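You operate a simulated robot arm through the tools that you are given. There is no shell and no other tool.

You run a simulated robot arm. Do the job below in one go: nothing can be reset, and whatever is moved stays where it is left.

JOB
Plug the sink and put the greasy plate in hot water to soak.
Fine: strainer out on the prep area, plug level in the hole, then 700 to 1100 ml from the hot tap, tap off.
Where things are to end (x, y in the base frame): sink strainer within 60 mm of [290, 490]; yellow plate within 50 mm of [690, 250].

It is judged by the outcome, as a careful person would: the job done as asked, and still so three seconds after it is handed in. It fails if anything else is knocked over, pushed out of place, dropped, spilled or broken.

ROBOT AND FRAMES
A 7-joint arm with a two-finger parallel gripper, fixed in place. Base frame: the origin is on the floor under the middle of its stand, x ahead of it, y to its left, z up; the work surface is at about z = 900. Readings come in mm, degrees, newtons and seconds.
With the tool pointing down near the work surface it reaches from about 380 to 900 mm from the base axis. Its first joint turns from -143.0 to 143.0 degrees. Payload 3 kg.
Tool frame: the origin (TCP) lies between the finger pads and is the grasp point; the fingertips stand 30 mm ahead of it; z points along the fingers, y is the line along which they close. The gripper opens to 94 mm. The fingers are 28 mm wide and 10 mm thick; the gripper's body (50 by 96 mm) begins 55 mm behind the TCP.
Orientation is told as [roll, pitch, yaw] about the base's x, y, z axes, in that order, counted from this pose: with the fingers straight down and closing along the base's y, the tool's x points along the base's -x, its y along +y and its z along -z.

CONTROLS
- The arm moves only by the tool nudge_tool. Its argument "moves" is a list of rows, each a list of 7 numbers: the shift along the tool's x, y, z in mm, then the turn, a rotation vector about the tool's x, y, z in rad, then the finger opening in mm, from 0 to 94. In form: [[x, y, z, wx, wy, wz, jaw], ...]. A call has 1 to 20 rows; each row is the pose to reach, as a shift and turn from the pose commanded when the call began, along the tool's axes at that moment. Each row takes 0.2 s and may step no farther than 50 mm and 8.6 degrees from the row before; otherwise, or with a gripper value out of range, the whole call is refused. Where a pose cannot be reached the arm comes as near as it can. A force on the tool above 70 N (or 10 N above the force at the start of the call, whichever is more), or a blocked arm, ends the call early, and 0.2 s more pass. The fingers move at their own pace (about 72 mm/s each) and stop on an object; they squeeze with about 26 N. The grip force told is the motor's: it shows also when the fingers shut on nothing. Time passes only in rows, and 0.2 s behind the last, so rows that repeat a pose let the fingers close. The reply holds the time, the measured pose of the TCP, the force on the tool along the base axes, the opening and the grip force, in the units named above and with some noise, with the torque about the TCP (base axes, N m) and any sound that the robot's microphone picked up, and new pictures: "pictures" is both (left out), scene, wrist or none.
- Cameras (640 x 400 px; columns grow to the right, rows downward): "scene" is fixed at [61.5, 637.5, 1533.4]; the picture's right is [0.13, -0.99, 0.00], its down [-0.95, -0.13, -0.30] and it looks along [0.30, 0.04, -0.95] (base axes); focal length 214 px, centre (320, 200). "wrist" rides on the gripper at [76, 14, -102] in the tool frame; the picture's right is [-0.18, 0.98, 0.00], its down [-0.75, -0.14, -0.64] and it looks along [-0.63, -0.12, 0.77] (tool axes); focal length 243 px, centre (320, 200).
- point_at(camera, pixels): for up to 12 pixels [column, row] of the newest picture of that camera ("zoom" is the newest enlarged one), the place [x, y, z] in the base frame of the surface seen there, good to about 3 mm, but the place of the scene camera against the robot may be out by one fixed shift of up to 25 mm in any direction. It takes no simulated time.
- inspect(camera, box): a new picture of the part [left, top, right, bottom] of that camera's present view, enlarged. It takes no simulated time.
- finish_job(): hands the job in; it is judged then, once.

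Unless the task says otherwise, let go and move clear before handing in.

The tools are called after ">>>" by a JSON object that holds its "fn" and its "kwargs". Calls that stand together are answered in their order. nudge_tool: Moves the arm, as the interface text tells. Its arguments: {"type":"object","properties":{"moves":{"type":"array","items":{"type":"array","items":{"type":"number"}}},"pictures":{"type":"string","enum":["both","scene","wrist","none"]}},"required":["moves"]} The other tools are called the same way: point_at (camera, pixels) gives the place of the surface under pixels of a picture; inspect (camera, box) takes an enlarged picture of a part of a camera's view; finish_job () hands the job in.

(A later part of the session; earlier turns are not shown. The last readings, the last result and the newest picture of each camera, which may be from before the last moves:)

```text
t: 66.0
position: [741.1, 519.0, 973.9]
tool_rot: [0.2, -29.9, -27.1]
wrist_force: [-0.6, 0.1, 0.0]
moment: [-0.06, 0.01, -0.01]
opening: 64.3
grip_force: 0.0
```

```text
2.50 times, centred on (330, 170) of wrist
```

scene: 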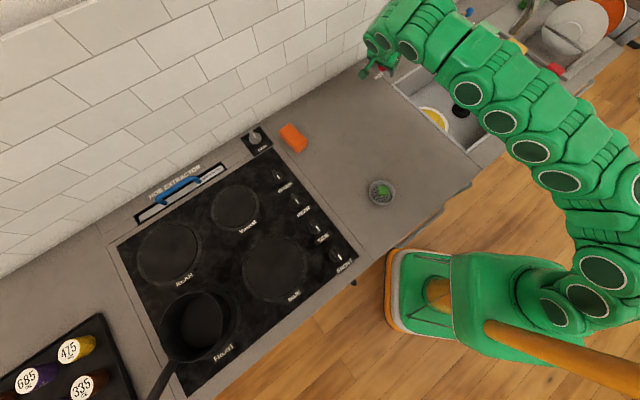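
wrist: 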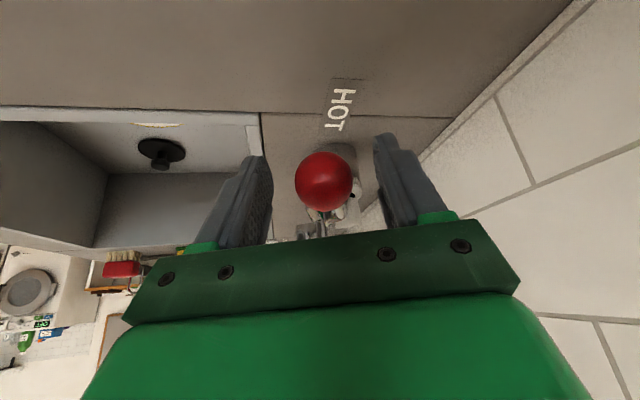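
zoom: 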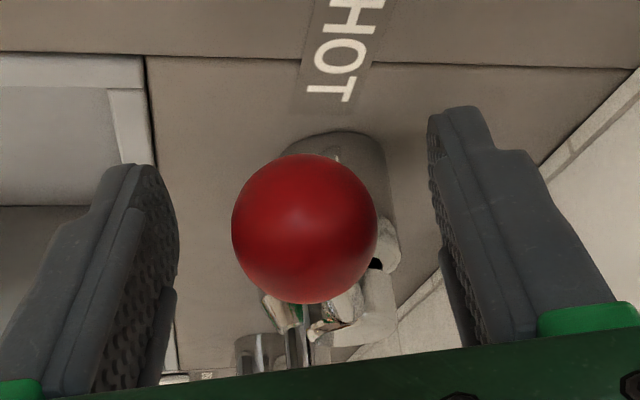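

The ball sits centred between the pads. I'll close to a loose 34 mm and try a small 5° swing toward the front, watching the force and the spout.

>>> {"fn": "nudge_tool", "kwargs": {"moves": [[0, 0, 0, 0, 0, 0, 45], [0, 0, 0, 0, 0, 0, 34], [0, 0, 0, 0, 0, 0, 34], [-0.1, -3.8, 0, -0.0218, 0, -0.0378, 34], [-0.2, -7.6, 0.1, -0.0436, 0, -0.0756, 34], [-0.2, -7.6, 0.1, -0.0436, 0, -0.0756, 34]]}}

>>> {"fn": "inspect", "kwargs": {"camera": "wrist", "box": [220, 90, 440, 250]}}

```text
t: 67.4
position: [736.4, 513.3, 972.5]
tool_rot: [0.2, -29.9, -22.1]
wrist_force: [0.6, 0.0, -0.6]
moment: [-0.02, 0.03, 0.0]
opening: 34.0
grip_force: 0.0
```

scene: 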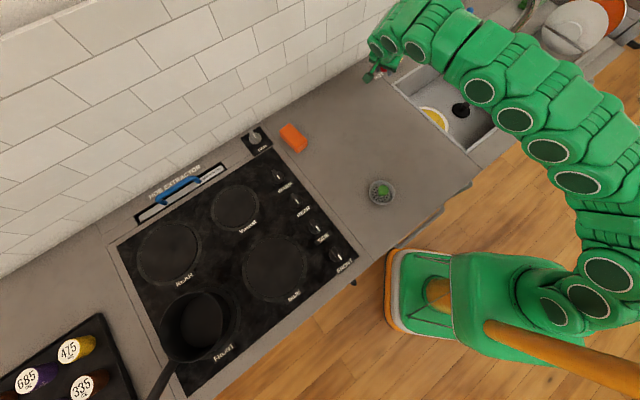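
wrist: 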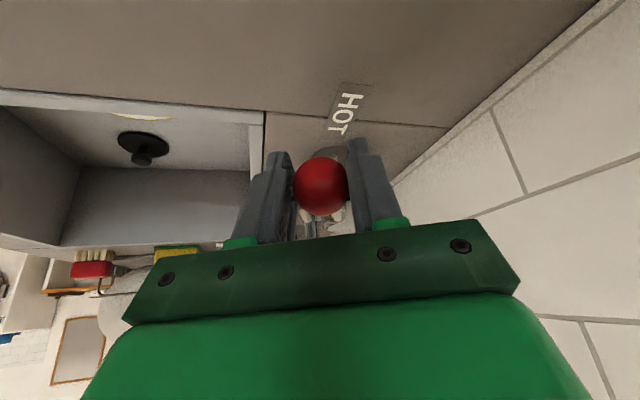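

```text
2.50 times, centred on (330, 170) of wrist
```

zoom: 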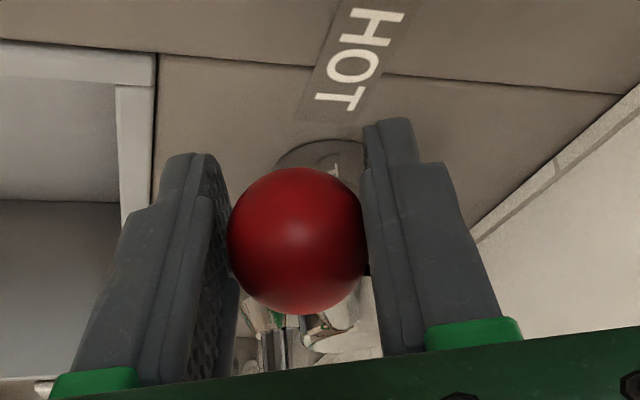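

No force yet; the wall-side finger is just at the ball. I'll continue in small steps toward the front (another 6°) and check.

>>> {"fn": "nudge_tool", "kwargs": {"moves": [[-0.1, -4.5, 0, -0.0262, 0, -0.0453, 34], [-0.2, -9.1, 0.1, -0.0524, 0, -0.0907, 34], [-0.2, -9.1, 0.1, -0.0524, 0, -0.0907, 34]], "pictures": "wrist"}}

>>> {"fn": "inspect", "kwargs": {"camera": "wrist", "box": [220, 90, 440, 250]}}

>>> {"fn": "point_at", "kwargs": {"camera": "wrist", "pixels": [[322, 186], [318, 180], [326, 192], [338, 90]]}}

```text
t: 68.2
position: [731.8, 505.6, 972.7]
tool_rot: [0.3, -30.0, -16.0]
wrist_force: [0.7, -0.3, 1.2]
moment: [0.02, -0.02, 0.02]
opening: 33.8
grip_force: 0.1
```

wrist: 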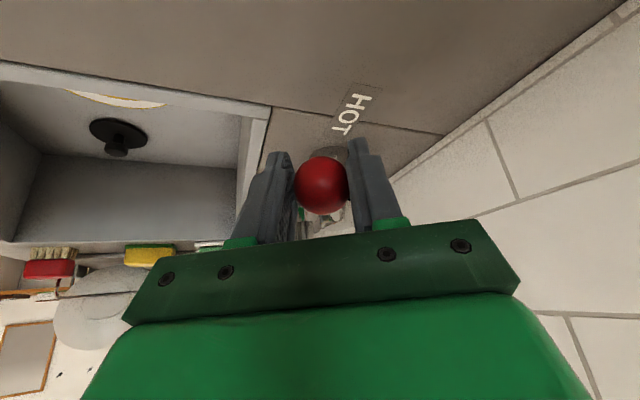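

```text
2.50 times, centred on (330, 170) of wrist
```

zoom: 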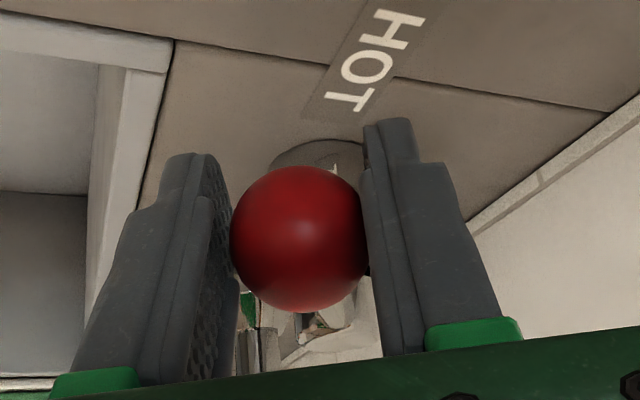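

```text
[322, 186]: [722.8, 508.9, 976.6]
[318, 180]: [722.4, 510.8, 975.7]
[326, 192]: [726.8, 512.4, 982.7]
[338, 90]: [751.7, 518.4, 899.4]
```

The lever swings with the fingers at under 1.5 N, so turning toward the front is right; no water yet. I'll continue 8° more and watch for sound.

>>> {"fn": "nudge_tool", "kwargs": {"moves": [[-0.2, -6.4, 0.1, -0.0349, 0, -0.0605, 34], [-0.8, -12.9, 0.5, -0.0698, 0, -0.1209, 34]], "pictures": "both"}}

>>> {"fn": "inspect", "kwargs": {"camera": "scene", "box": [370, 0, 560, 130]}}

```text
t: 68.8
position: [729.9, 492.1, 973.2]
tool_rot: [0.1, -29.8, -8.0]
wrist_force: [-0.1, -0.3, -0.4]
moment: [0.02, 0.02, -0.02]
opening: 33.5
grip_force: 0.0
```

scene: 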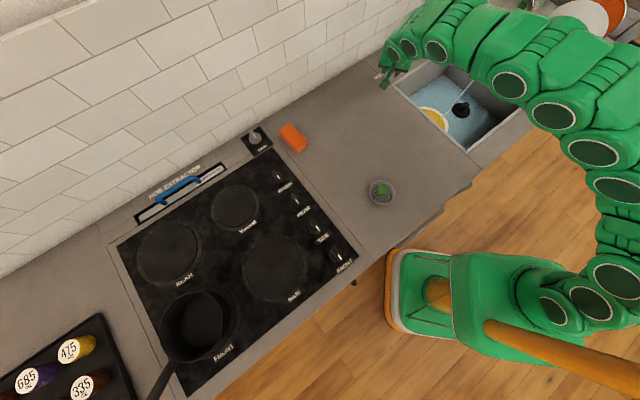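
wrist: 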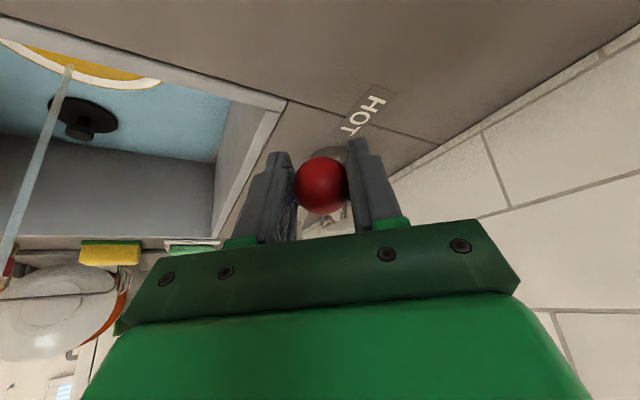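

```text
3.08 times, centred on (465, 65) of scene
```

zoom: 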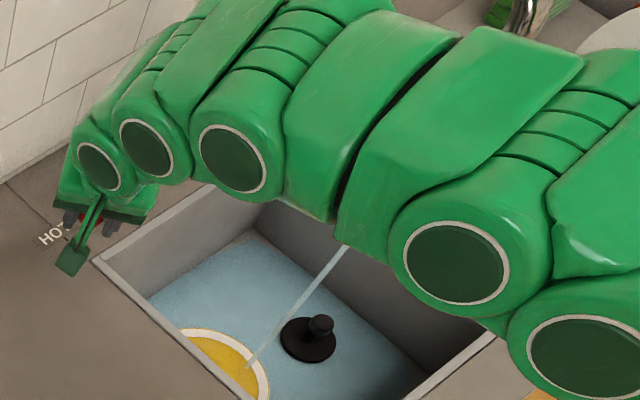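

Water is running from the spout onto the plate's edge (stream in both pictures). I'll measure the water surface right away (costs no time).

>>> {"fn": "point_at", "kwargs": {"camera": "scene", "pixels": [[440, 88], [450, 92], [430, 95], [455, 96], [470, 125], [465, 130], [480, 118], [475, 120], [445, 82], [435, 100], [450, 102], [470, 135]]}}

>>> {"fn": "point_at", "kwargs": {"camera": "wrist", "pixels": [[20, 100], [150, 120], [180, 140], [30, 70], [190, 115], [170, 110], [120, 100], [200, 130], [40, 120], [150, 100], [185, 155], [10, 90]]}}

>>> {"fn": "inspect", "kwargs": {"camera": "scene", "box": [440, 90, 490, 130]}}

```text
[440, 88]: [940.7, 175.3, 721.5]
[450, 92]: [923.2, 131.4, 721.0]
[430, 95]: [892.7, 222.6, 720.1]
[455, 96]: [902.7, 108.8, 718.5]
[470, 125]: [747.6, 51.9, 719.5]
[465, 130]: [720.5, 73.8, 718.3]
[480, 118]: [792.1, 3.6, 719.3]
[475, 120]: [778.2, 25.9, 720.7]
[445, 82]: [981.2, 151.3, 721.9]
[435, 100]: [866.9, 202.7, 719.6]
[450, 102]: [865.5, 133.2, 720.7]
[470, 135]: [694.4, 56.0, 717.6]
```

```text
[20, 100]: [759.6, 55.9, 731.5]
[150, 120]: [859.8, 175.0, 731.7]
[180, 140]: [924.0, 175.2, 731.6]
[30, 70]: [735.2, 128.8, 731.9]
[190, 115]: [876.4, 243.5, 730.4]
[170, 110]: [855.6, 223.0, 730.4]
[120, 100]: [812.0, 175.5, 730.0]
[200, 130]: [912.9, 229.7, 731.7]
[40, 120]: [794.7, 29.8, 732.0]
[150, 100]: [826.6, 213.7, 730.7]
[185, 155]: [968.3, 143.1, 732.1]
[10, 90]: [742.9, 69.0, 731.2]
```

```text
10.00 times, centred on (465, 110) of scene
```

zoom: 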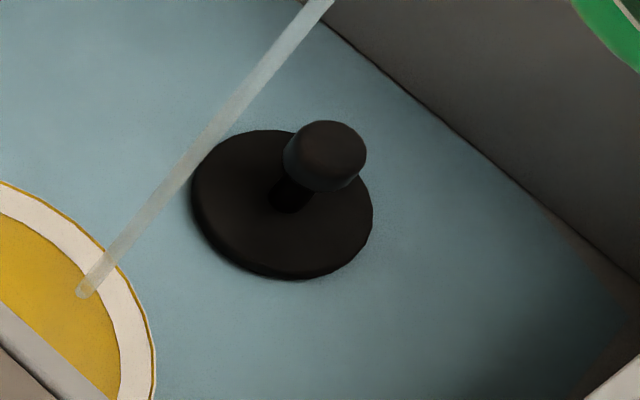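

The water level is still within ~0.5 mm of the floor. I'll hold for 1 s and measure again to find the flow rate.

>>> {"fn": "nudge_tool", "kwargs": {"moves": [[0, 0, 0, 0, 0, 0, 34], [0, 0, 0, 0, 0, 0, 34], [0, 0, 0, 0, 0, 0, 34], [0, 0, 0, 0, 0, 0, 34]], "pictures": "both"}}

>>> {"fn": "point_at", "kwargs": {"camera": "scene", "pixels": [[440, 88], [450, 92], [430, 95], [455, 96], [470, 125], [465, 130], [480, 118], [475, 120], [445, 82], [435, 100], [450, 102], [470, 135]]}}

>>> {"fn": "point_at", "kwargs": {"camera": "wrist", "pixels": [[20, 100], [150, 120], [180, 140], [30, 70], [190, 115], [170, 110], [120, 100], [200, 130], [40, 120], [150, 100], [185, 155], [10, 90]]}}

>>> {"fn": "inspect", "kwargs": {"camera": "scene", "box": [440, 90, 490, 130]}}

```text
t: 69.8
position: [729.8, 491.8, 973.8]
tool_rot: [0.1, -30.0, -8.1]
wrist_force: [0.4, 0.7, 0.1]
moment: [-0.02, 0.03, 0.01]
opening: 34.0
grip_force: 0.1
```

scene: 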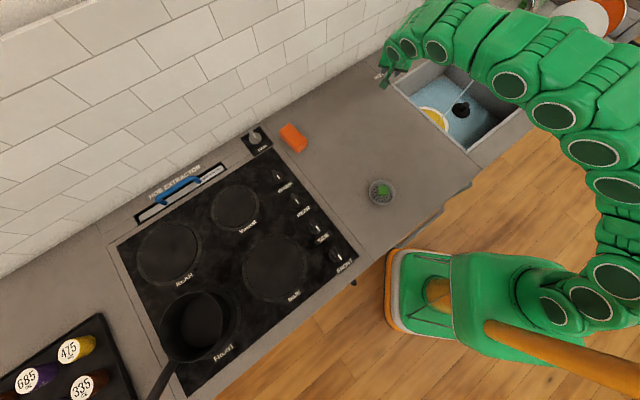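
wrist: 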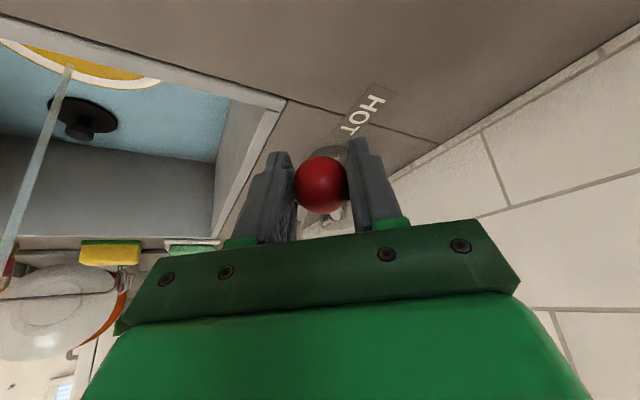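

```text
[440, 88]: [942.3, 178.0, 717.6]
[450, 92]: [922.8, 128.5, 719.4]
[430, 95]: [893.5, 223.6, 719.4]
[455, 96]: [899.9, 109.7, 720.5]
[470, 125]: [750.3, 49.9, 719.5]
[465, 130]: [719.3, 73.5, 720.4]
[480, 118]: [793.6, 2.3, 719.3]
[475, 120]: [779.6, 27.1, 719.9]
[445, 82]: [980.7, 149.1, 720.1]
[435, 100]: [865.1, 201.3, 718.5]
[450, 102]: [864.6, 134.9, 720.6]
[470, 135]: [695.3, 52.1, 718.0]
```

```text
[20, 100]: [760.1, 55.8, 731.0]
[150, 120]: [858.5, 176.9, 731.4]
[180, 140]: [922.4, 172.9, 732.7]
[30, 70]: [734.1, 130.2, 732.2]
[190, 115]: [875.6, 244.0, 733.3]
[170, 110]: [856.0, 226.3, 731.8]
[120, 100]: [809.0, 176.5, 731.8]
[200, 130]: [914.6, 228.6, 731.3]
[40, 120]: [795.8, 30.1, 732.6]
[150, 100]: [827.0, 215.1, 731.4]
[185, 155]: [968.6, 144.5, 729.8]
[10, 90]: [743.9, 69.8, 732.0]
```

```text
10.00 times, centred on (465, 110) of scene
```

zoom: 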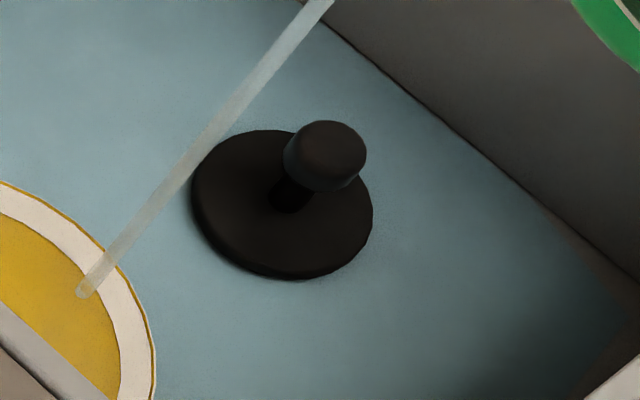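

The level barely changed in 1 s, so the flow is modest. I'll hold 3 s and measure again.

>>> {"fn": "nudge_tool", "kwargs": {"moves": [[0, 0, 0, 0, 0, 0, 34], [0, 0, 0, 0, 0, 0, 34], [0, 0, 0, 0, 0, 0, 34], [0, 0, 0, 0, 0, 0, 34], [0, 0, 0, 0, 0, 0, 34], [0, 0, 0, 0, 0, 0, 34], [0, 0, 0, 0, 0, 0, 34], [0, 0, 0, 0, 0, 0, 34], [0, 0, 0, 0, 0, 0, 34], [0, 0, 0, 0, 0, 0, 34], [0, 0, 0, 0, 0, 0, 34], [0, 0, 0, 0, 0, 0, 34], [0, 0, 0, 0, 0, 0, 34], [0, 0, 0, 0, 0, 0, 34]], "pictures": "both"}}

>>> {"fn": "point_at", "kwargs": {"camera": "scene", "pixels": [[440, 88], [450, 92], [430, 95], [455, 96], [470, 125], [465, 130], [480, 118], [475, 120], [445, 82], [435, 100], [450, 102], [470, 135]]}}

>>> {"fn": "point_at", "kwargs": {"camera": "wrist", "pixels": [[20, 100], [150, 120], [180, 140], [30, 70], [190, 115], [170, 110], [120, 100], [200, 130], [40, 120], [150, 100], [185, 155], [10, 90]]}}

>>> {"fn": "inspect", "kwargs": {"camera": "scene", "box": [440, 90, 490, 130]}}

```text
t: 72.8
position: [730.1, 492.6, 974.7]
tool_rot: [0.2, -30.0, -8.1]
wrist_force: [-0.1, 0.1, 0.9]
moment: [0.04, 0.0, 0.02]
opening: 33.9
grip_force: 0.0
```

scene: 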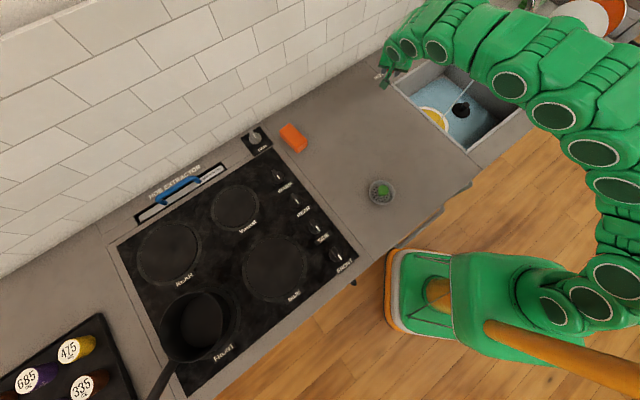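
wrist: 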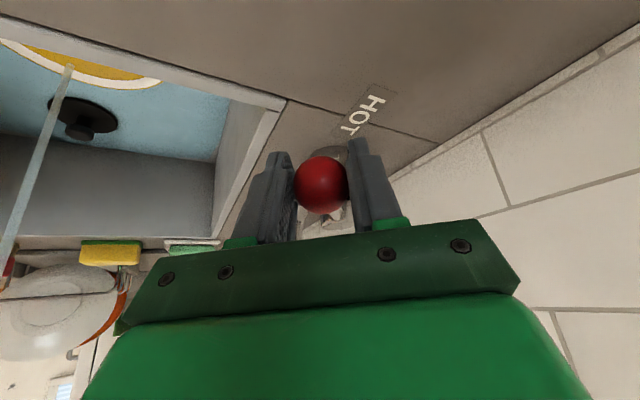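

```text
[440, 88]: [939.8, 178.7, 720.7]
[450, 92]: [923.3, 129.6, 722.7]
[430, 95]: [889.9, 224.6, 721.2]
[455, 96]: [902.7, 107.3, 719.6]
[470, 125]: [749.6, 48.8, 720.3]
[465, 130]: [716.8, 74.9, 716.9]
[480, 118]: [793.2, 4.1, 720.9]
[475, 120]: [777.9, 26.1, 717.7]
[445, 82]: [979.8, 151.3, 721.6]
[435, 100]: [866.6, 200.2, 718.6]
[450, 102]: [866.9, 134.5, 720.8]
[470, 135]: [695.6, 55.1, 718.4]
```

```text
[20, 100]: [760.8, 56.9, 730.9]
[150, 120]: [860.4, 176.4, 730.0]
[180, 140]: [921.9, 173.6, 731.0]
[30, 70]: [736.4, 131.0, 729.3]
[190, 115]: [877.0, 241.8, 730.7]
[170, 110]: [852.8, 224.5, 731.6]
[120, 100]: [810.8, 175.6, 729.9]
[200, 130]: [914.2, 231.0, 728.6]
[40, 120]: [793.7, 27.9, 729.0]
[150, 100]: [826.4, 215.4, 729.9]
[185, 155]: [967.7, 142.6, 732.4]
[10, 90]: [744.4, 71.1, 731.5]
```

```text
10.00 times, centred on (465, 110) of scene
```

zoom: 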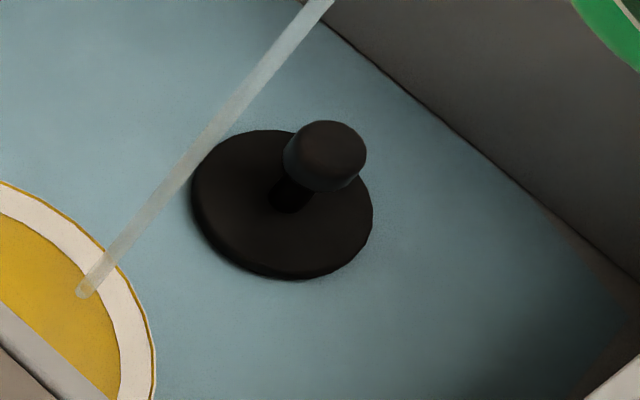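

The depth readings show no clear rise, so I need a finer gauge: the waterline against the plug's 8 mm disc edge and the sink wall. I'll zoom tightly there (no time passes).

>>> {"fn": "inspect", "kwargs": {"camera": "scene", "box": [450, 108, 470, 120]}}

>>> {"fn": "inspect", "kwargs": {"camera": "wrist", "box": [40, 80, 130, 150]}}

>>> {"fn": "inspect", "kwargs": {"camera": "scene", "box": [470, 85, 500, 110]}}

>>> {"fn": "inspect", "kwargs": {"camera": "scene", "box": [420, 95, 455, 125]}}

```text
16.00 times, centred on (460, 114) of scene
```

zoom: 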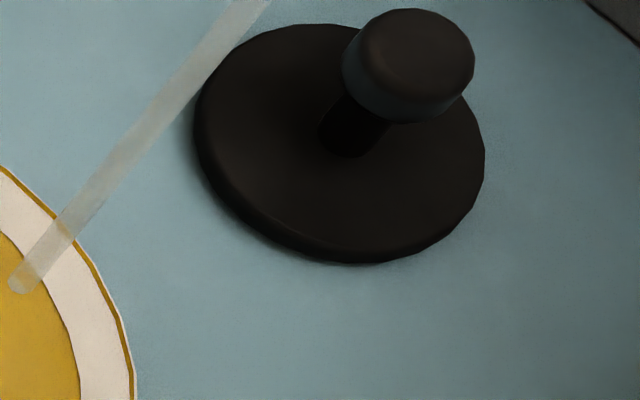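

```text
5.71 times, centred on (85, 115) of wrist
```

zoom: 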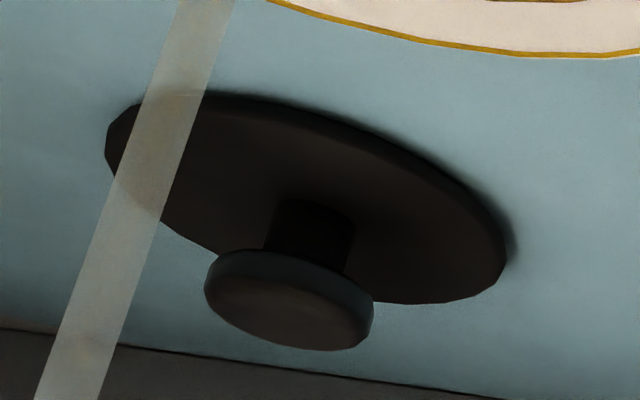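

```text
16.00 times, centred on (485, 98) of scene
```

zoom: 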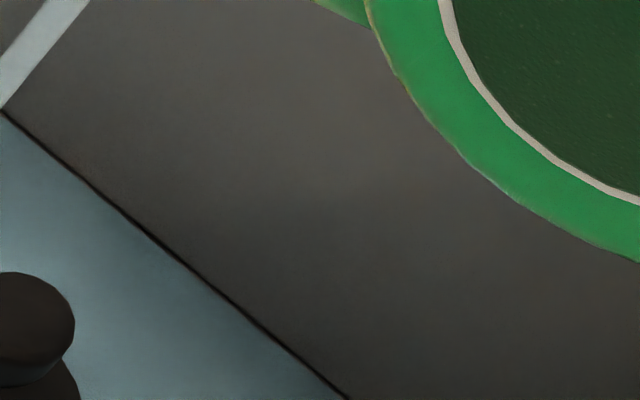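

```text
13.33 times, centred on (438, 110) of scene
```

zoom: 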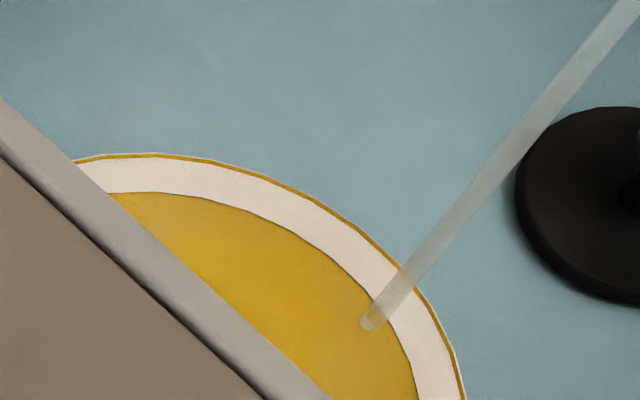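

The zooms are sharp, so I can track the waterline on fixed wrist-camera crops. I'll take high-magnification baselines of the disc edge and the wall/water boundary.

>>> {"fn": "inspect", "kwargs": {"camera": "wrist", "box": [108, 106, 132, 121]}}

>>> {"fn": "inspect", "kwargs": {"camera": "wrist", "box": [196, 140, 228, 160]}}

>>> {"fn": "inspect", "kwargs": {"camera": "wrist", "box": [120, 140, 152, 160]}}

```text
16.00 times, centred on (120, 114) of wrist
```

zoom: 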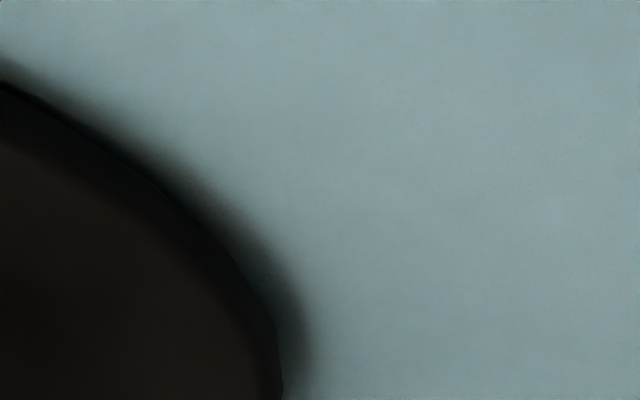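

```text
16.00 times, centred on (212, 150) of wrist
```

zoom: 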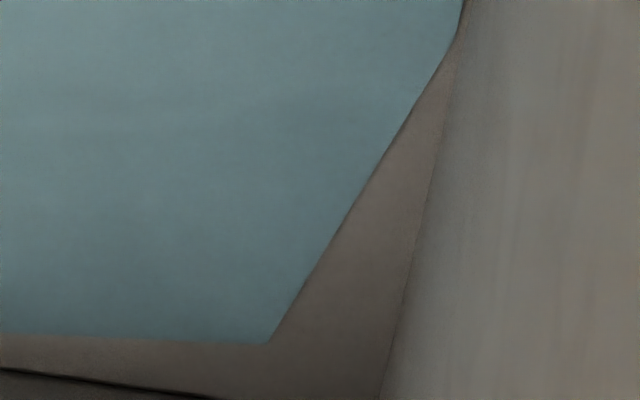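

```text
16.00 times, centred on (136, 150) of wrist
```

zoom: 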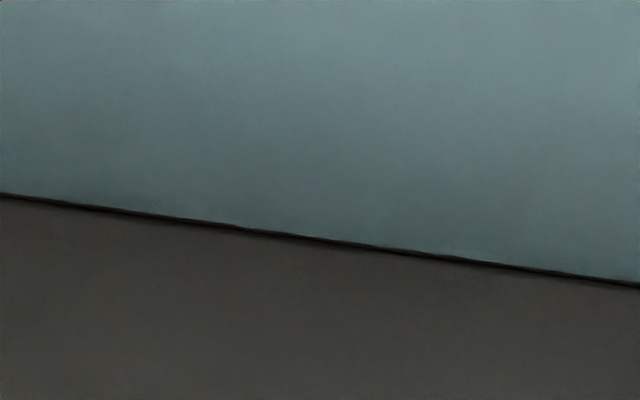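

The blue water sheet has a distinct corner at wrist (208.9,158.9), inside the floor corner; that's a good marker for the level. I'll hold 1 s and see how it moves.

>>> {"fn": "nudge_tool", "kwargs": {"moves": [[0, 0, 0, 0, 0, 0, 34], [0, 0, 0, 0, 0, 0, 34], [0, 0, 0, 0, 0, 0, 34], [0, 0, 0, 0, 0, 0, 34]], "pictures": "wrist"}}

>>> {"fn": "inspect", "kwargs": {"camera": "wrist", "box": [196, 140, 228, 160]}}

>>> {"fn": "inspect", "kwargs": {"camera": "wrist", "box": [108, 106, 132, 121]}}

```text
t: 73.8
position: [729.7, 492.8, 973.8]
tool_rot: [0.2, -30.0, -8.1]
wrist_force: [-0.1, 0.0, -0.2]
moment: [0.0, 0.01, 0.02]
opening: 34.0
grip_force: 0.1
```

wrist: 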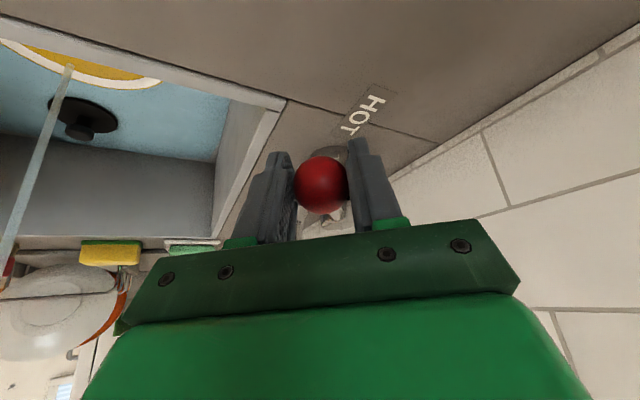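

```text
16.00 times, centred on (212, 150) of wrist
```

zoom: 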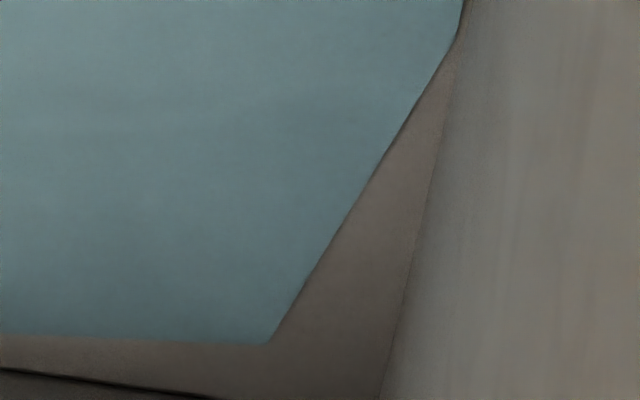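

```text
16.00 times, centred on (120, 114) of wrist
```

zoom: 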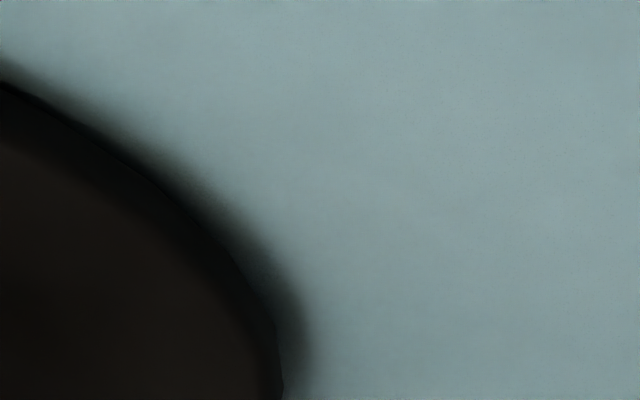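

No visible change in 1 s. I'll check whether the depth sensing sees the water visuals at all by pointing at the stream itself.

>>> {"fn": "point_at", "kwargs": {"camera": "wrist", "pixels": [[63, 80], [52, 115], [40, 155], [30, 180], [15, 225], [8, 245], [70, 155], [25, 150], [60, 180], [5, 180]]}}

>>> {"fn": "point_at", "kwargs": {"camera": "scene", "pixels": [[463, 90], [458, 98], [450, 109], [446, 116], [447, 117], [453, 104]]}}

>>> {"fn": "inspect", "kwargs": {"camera": "wrist", "box": [0, 40, 100, 110]}}

```text
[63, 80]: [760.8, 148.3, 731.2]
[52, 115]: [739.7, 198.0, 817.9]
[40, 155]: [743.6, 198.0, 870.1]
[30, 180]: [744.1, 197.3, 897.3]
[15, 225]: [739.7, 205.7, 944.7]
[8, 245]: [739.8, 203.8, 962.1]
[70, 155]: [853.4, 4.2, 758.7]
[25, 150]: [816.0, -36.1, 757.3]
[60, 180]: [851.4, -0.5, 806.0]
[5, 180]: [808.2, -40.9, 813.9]
```

```text
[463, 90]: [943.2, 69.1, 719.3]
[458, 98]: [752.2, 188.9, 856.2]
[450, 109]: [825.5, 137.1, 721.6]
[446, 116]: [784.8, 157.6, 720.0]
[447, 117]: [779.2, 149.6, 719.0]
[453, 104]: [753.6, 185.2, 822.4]
```

```text
5.71 times, centred on (50, 75) of wrist
```

zoom: 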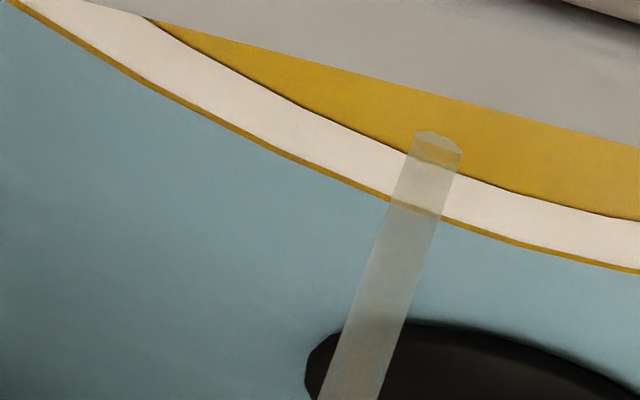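

Depth does see the stream (at [742,200]), so the water level reading is real: under ~0.5 mm so far, meaning a slow trickle. I'll open the lever 8° further and measure again.

>>> {"fn": "nudge_tool", "kwargs": {"moves": [[-0.2, -6.4, 0.1, -0.0349, 0, -0.0605, 34], [-0.8, -12.9, 0.5, -0.0698, 0, -0.1209, 34], [-0.8, -12.9, 0.5, -0.0698, 0, -0.1209, 34], [-0.8, -12.9, 0.5, -0.0698, 0, -0.1209, 34]], "pictures": "both"}}

>>> {"fn": "inspect", "kwargs": {"camera": "scene", "box": [440, 90, 490, 130]}}

>>> {"fn": "point_at", "kwargs": {"camera": "scene", "pixels": [[440, 88], [450, 92], [430, 95], [455, 96], [470, 125], [465, 130], [480, 118], [475, 120], [445, 82], [435, 100], [442, 97], [470, 135]]}}

```text
t: 74.8
position: [728.5, 479.8, 973.9]
tool_rot: [0.2, -30.0, -0.1]
wrist_force: [0.2, 0.0, 0.6]
moment: [0.03, -0.02, 0.0]
opening: 34.1
grip_force: 0.1
```

scene: 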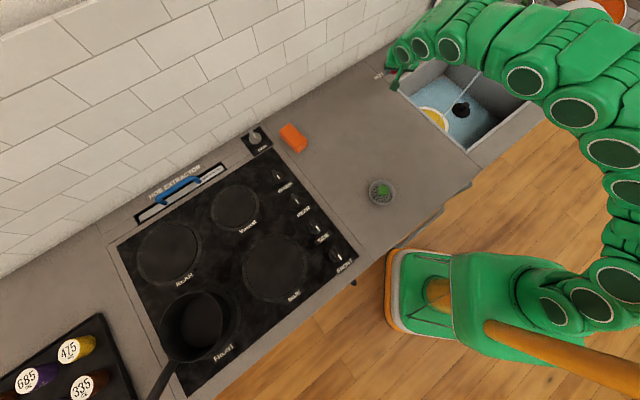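
wrist: 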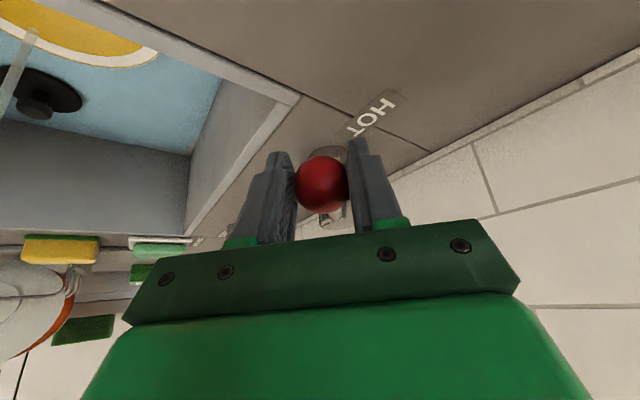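

```text
10.00 times, centred on (465, 110) of scene
```

zoom: 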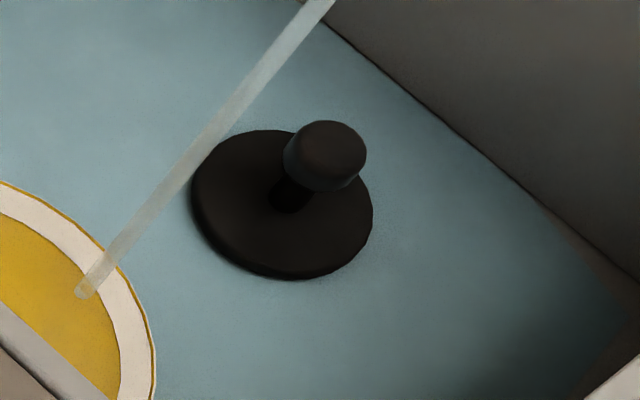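

```text
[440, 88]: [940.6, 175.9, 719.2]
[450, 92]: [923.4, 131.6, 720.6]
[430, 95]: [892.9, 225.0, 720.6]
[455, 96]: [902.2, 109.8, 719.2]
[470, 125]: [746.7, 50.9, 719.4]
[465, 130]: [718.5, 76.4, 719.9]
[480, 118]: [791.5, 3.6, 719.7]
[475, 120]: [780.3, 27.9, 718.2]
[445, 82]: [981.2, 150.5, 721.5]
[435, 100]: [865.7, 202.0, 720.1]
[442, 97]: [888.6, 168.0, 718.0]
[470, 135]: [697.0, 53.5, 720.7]
```

The level still reads the same. I'll set up fixed scene-camera close-ups of the water sheet's corners, so small rises become visible.

>>> {"fn": "inspect", "kwargs": {"camera": "scene", "box": [484, 108, 508, 123]}}

>>> {"fn": "inspect", "kwargs": {"camera": "scene", "box": [432, 66, 464, 86]}}

>>> {"fn": "inspect", "kwargs": {"camera": "wrist", "box": [170, 130, 210, 160]}}

```text
16.00 times, centred on (496, 116) of scene
```

zoom: 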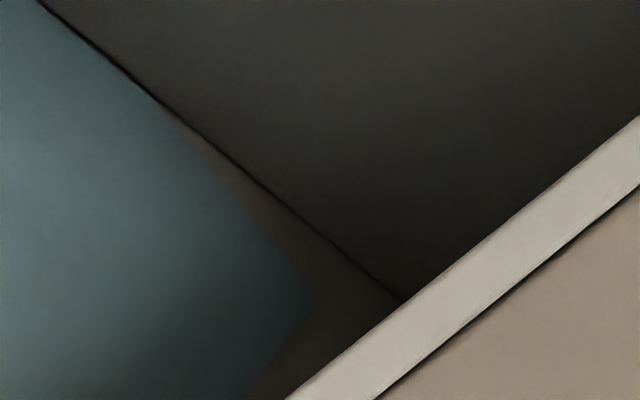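

```text
16.00 times, centred on (448, 76) of scene
```

zoom: 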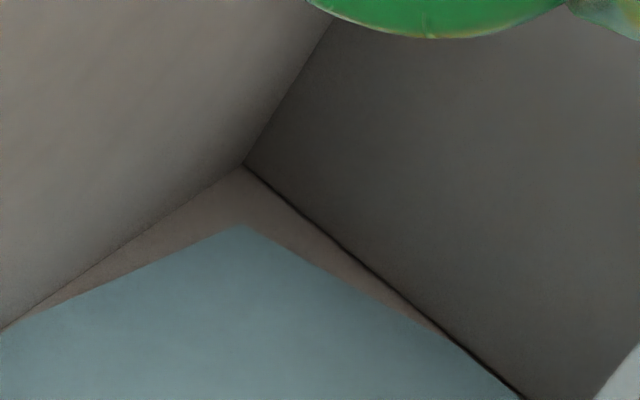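

```text
13.33 times, centred on (190, 145) of wrist
```

zoom: 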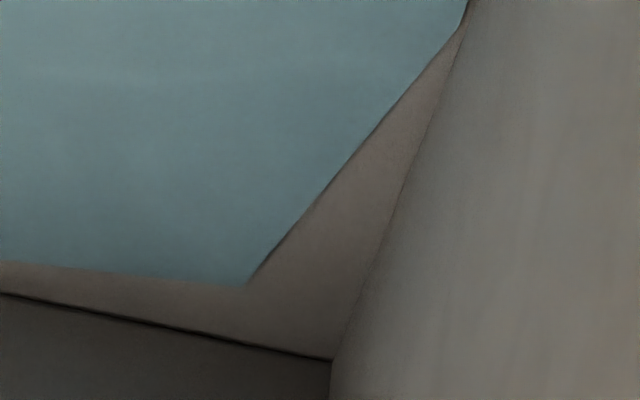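

The water sheet's apex in the back corner is at zoom (243,225) versus the floor corner at (243,165). I'll hold 2 s and compare this same view.

>>> {"fn": "nudge_tool", "kwargs": {"moves": [[0, 0, 0, 0, 0, 0, 34], [0, 0, 0, 0, 0, 0, 34], [0, 0, 0, 0, 0, 0, 34], [0, 0, 0, 0, 0, 0, 34], [0, 0, 0, 0, 0, 0, 34], [0, 0, 0, 0, 0, 0, 34], [0, 0, 0, 0, 0, 0, 34], [0, 0, 0, 0, 0, 0, 34], [0, 0, 0, 0, 0, 0, 34]], "pictures": "both"}}

>>> {"fn": "inspect", "kwargs": {"camera": "scene", "box": [432, 66, 464, 86]}}

>>> {"fn": "inspect", "kwargs": {"camera": "wrist", "box": [170, 130, 210, 160]}}

>>> {"fn": "point_at", "kwargs": {"camera": "scene", "pixels": [[440, 88], [450, 92], [430, 95], [455, 96], [470, 125], [465, 130], [480, 118], [475, 120], [445, 82], [435, 100], [442, 97], [470, 135]]}}

```text
t: 76.8
position: [728.5, 479.0, 974.8]
tool_rot: [0.2, -29.9, -0.1]
wrist_force: [0.1, -0.1, 0.0]
moment: [0.01, 0.01, 0.02]
opening: 34.2
grip_force: 0.1
```

scene: 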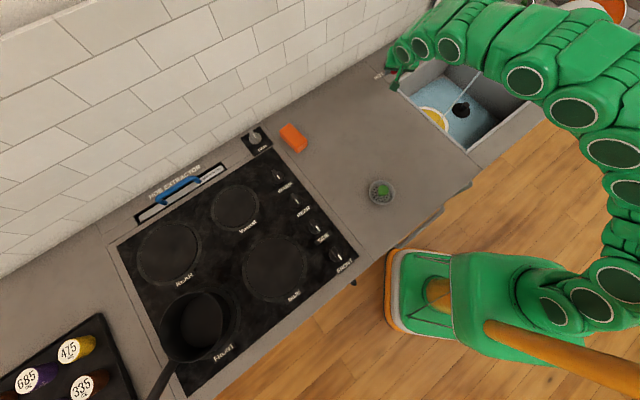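
wrist: 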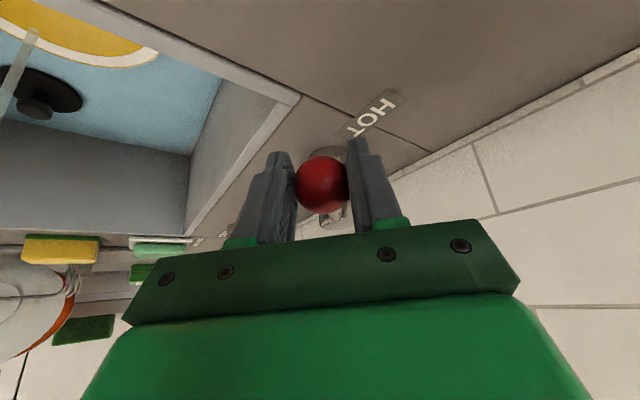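

```text
16.00 times, centred on (448, 76) of scene
```

zoom: 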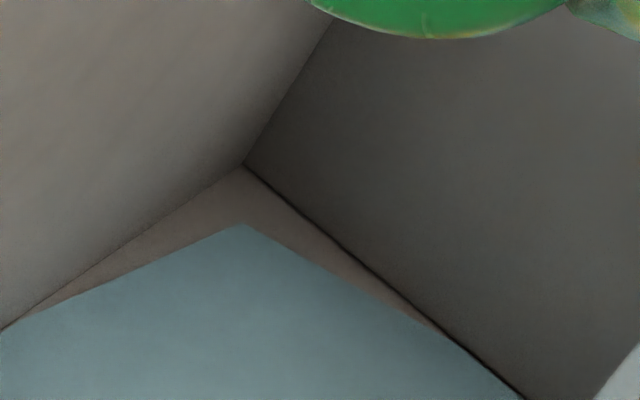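

```text
13.33 times, centred on (190, 145) of wrist
```

zoom: 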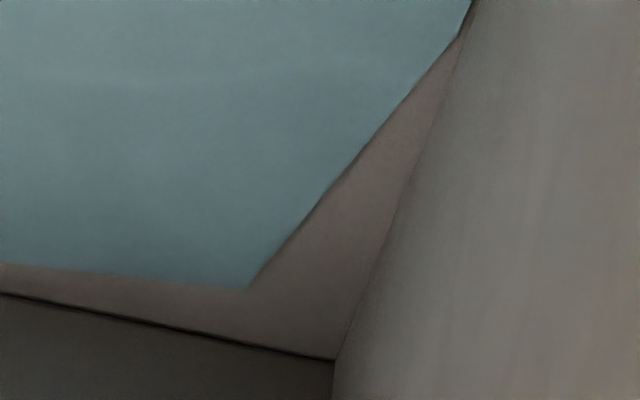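

```text
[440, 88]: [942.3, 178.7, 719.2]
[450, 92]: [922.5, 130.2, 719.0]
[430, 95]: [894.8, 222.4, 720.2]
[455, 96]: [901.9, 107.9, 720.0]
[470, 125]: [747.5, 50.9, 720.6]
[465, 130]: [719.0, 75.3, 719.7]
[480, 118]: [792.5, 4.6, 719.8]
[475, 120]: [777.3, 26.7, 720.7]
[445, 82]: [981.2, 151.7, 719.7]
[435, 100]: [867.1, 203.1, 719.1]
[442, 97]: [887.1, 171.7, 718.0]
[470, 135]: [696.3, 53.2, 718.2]
```

Only a very slight change. I'll compare the plug disc's waterline at the same magnification as before, plus a closer crop.

>>> {"fn": "inspect", "kwargs": {"camera": "scene", "box": [450, 108, 470, 120]}}

>>> {"fn": "inspect", "kwargs": {"camera": "scene", "box": [451, 112, 461, 118]}}

>>> {"fn": "inspect", "kwargs": {"camera": "scene", "box": [436, 70, 452, 80]}}

```text
16.00 times, centred on (460, 114) of scene
```

zoom: 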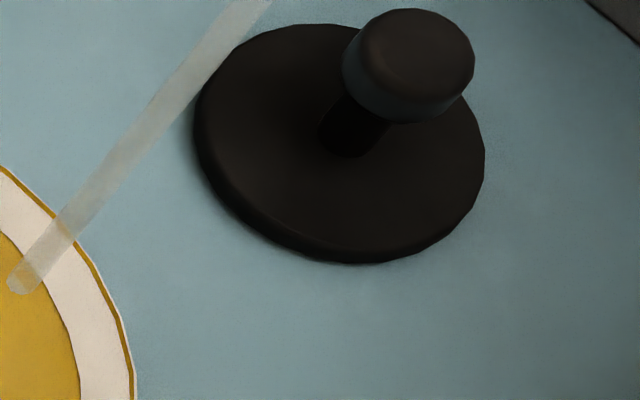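

```text
16.00 times, centred on (456, 115) of scene
```

zoom: 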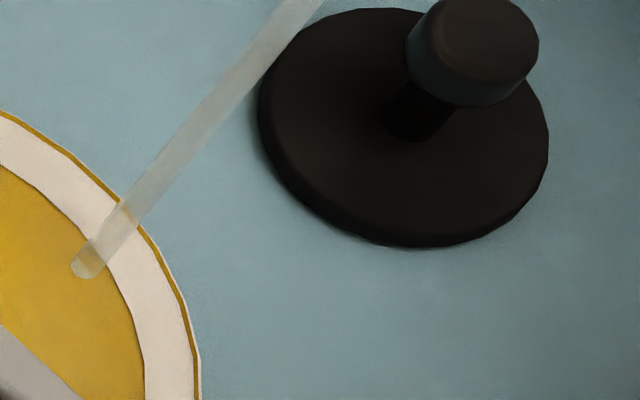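

```text
16.00 times, centred on (444, 75) of scene
```

zoom: 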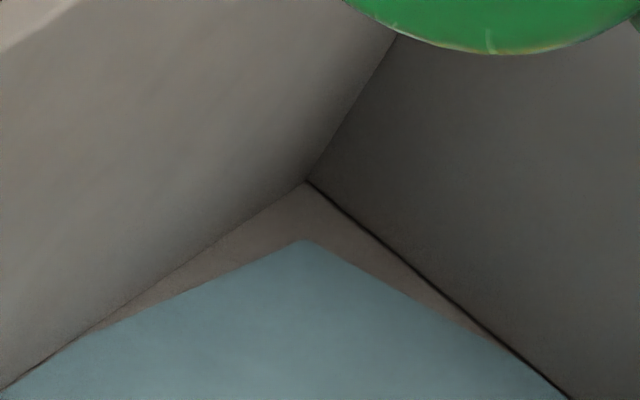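

The waterline on the disc hasn't moved measurably, so this is only a trickle. I'll open the lever 16° more and watch.

>>> {"fn": "nudge_tool", "kwargs": {"moves": [[-0.8, -12.9, 0.5, -0.0698, 0, -0.1209, 34], [-3.1, -25.4, 1.8, -0.1396, 0, -0.2418, 34], [-3.1, -25.4, 1.8, -0.1396, 0, -0.2418, 34]], "pictures": "both"}}

>>> {"fn": "inspect", "kwargs": {"camera": "scene", "box": [450, 108, 470, 120]}}

>>> {"fn": "inspect", "kwargs": {"camera": "scene", "box": [432, 66, 464, 86]}}

>>> {"fn": "point_at", "kwargs": {"camera": "scene", "pixels": [[440, 88], [450, 92], [430, 95], [455, 96], [470, 125], [465, 130], [480, 118], [475, 120], [445, 82], [435, 100], [442, 97], [470, 135]]}}

```text
t: 77.6
position: [733.2, 453.8, 974.5]
tool_rot: [0.2, -30.1, 16.0]
wrist_force: [-0.5, 0.8, 0.1]
moment: [0.01, 0.04, -0.01]
opening: 33.9
grip_force: 0.1
```

scene: 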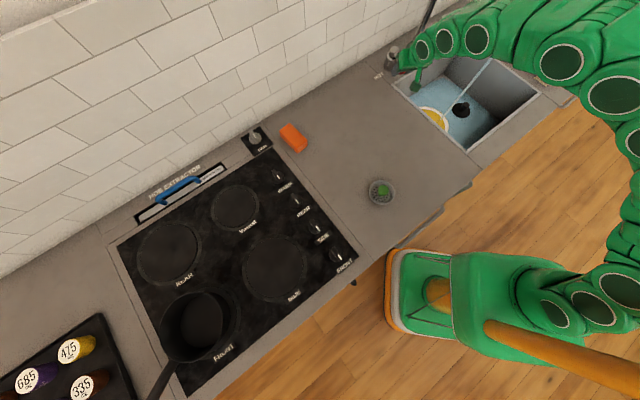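
wrist: 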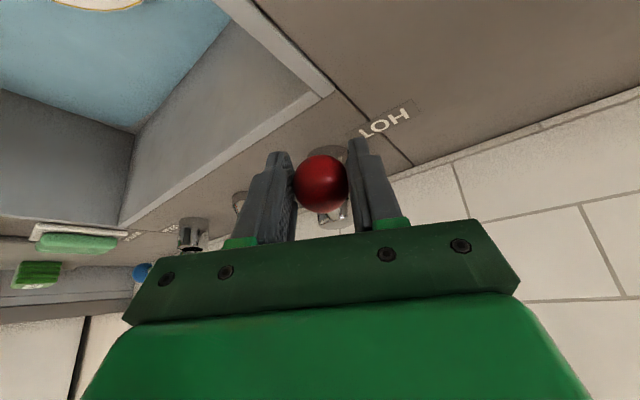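

```text
16.00 times, centred on (460, 114) of scene
```

zoom: 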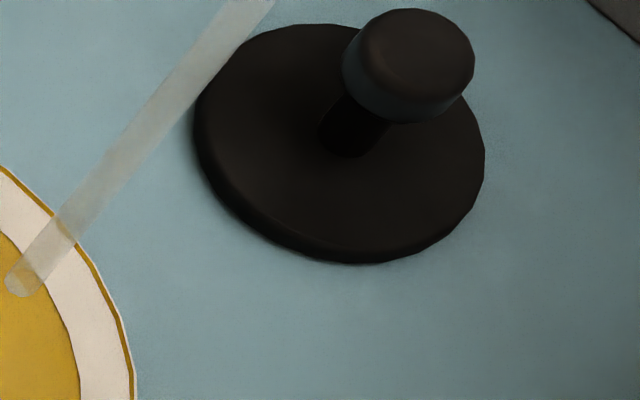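

```text
16.00 times, centred on (448, 76) of scene
```

zoom: 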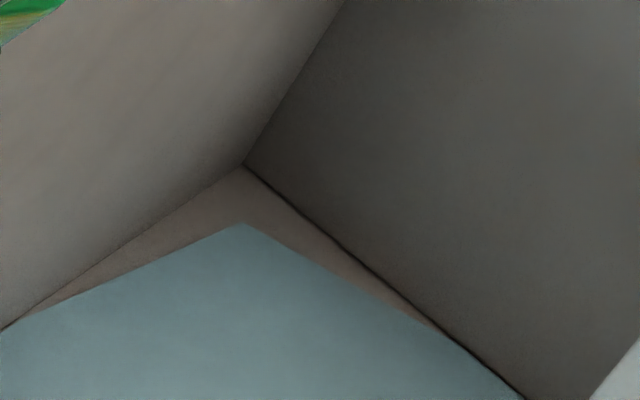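

```text
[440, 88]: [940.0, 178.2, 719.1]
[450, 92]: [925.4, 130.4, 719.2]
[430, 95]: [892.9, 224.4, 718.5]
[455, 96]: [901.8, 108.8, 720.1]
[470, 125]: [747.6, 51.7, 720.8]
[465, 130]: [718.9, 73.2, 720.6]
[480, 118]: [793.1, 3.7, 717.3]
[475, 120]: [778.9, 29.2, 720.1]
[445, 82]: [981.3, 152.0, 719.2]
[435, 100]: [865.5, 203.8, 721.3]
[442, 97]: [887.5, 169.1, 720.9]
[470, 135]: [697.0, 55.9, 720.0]
```

The stream is visibly thicker now. I'll hold 1.6 s and compare again.

>>> {"fn": "nudge_tool", "kwargs": {"moves": [[0, 0, 0, 0, 0, 0, 34], [0, 0, 0, 0, 0, 0, 34], [0, 0, 0, 0, 0, 0, 34], [0, 0, 0, 0, 0, 0, 34], [0, 0, 0, 0, 0, 0, 34], [0, 0, 0, 0, 0, 0, 34], [0, 0, 0, 0, 0, 0, 34]], "pictures": "scene"}}

>>> {"fn": "inspect", "kwargs": {"camera": "scene", "box": [450, 108, 470, 120]}}

>>> {"fn": "inspect", "kwargs": {"camera": "scene", "box": [432, 66, 464, 86]}}

>>> {"fn": "point_at", "kwargs": {"camera": "scene", "pixels": [[440, 88], [450, 92], [430, 95], [455, 96], [470, 125], [465, 130], [480, 118], [475, 120], [445, 82], [435, 100], [442, 97], [470, 135]]}}

```text
t: 79.2
position: [733.9, 454.3, 974.0]
tool_rot: [0.3, -30.1, 15.9]
wrist_force: [-0.4, 0.2, -0.2]
moment: [0.03, 0.02, 0.01]
opening: 34.0
grip_force: 0.1
```

scene: 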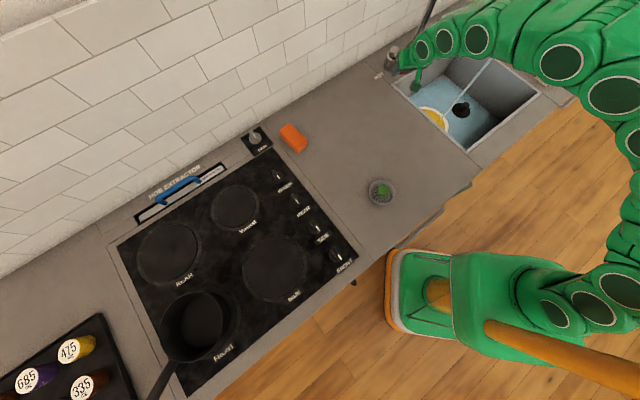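

```text
16.00 times, centred on (460, 114) of scene
```

zoom: 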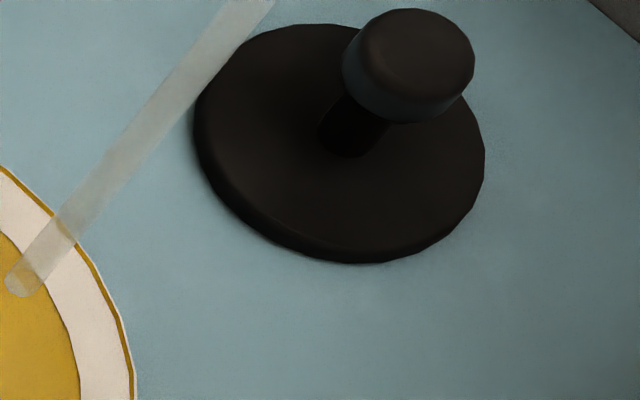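

```text
16.00 times, centred on (448, 76) of scene
```

zoom: 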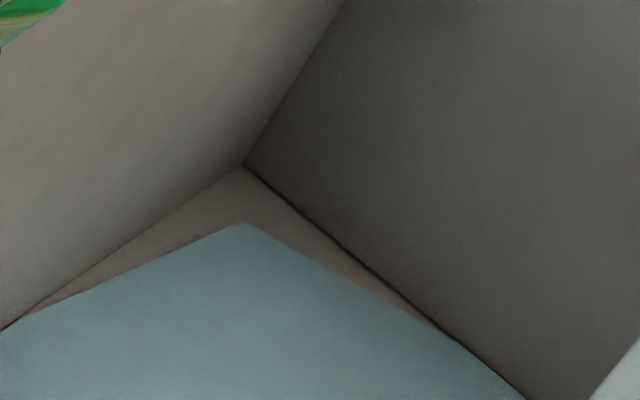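

```text
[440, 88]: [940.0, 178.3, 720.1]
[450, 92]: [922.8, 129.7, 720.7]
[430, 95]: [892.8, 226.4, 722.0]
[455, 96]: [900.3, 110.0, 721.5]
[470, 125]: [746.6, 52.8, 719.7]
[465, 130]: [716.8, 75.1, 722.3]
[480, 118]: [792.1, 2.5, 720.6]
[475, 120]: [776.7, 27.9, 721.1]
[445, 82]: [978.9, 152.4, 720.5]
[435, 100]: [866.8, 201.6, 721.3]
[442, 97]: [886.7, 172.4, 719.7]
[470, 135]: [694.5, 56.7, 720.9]
```

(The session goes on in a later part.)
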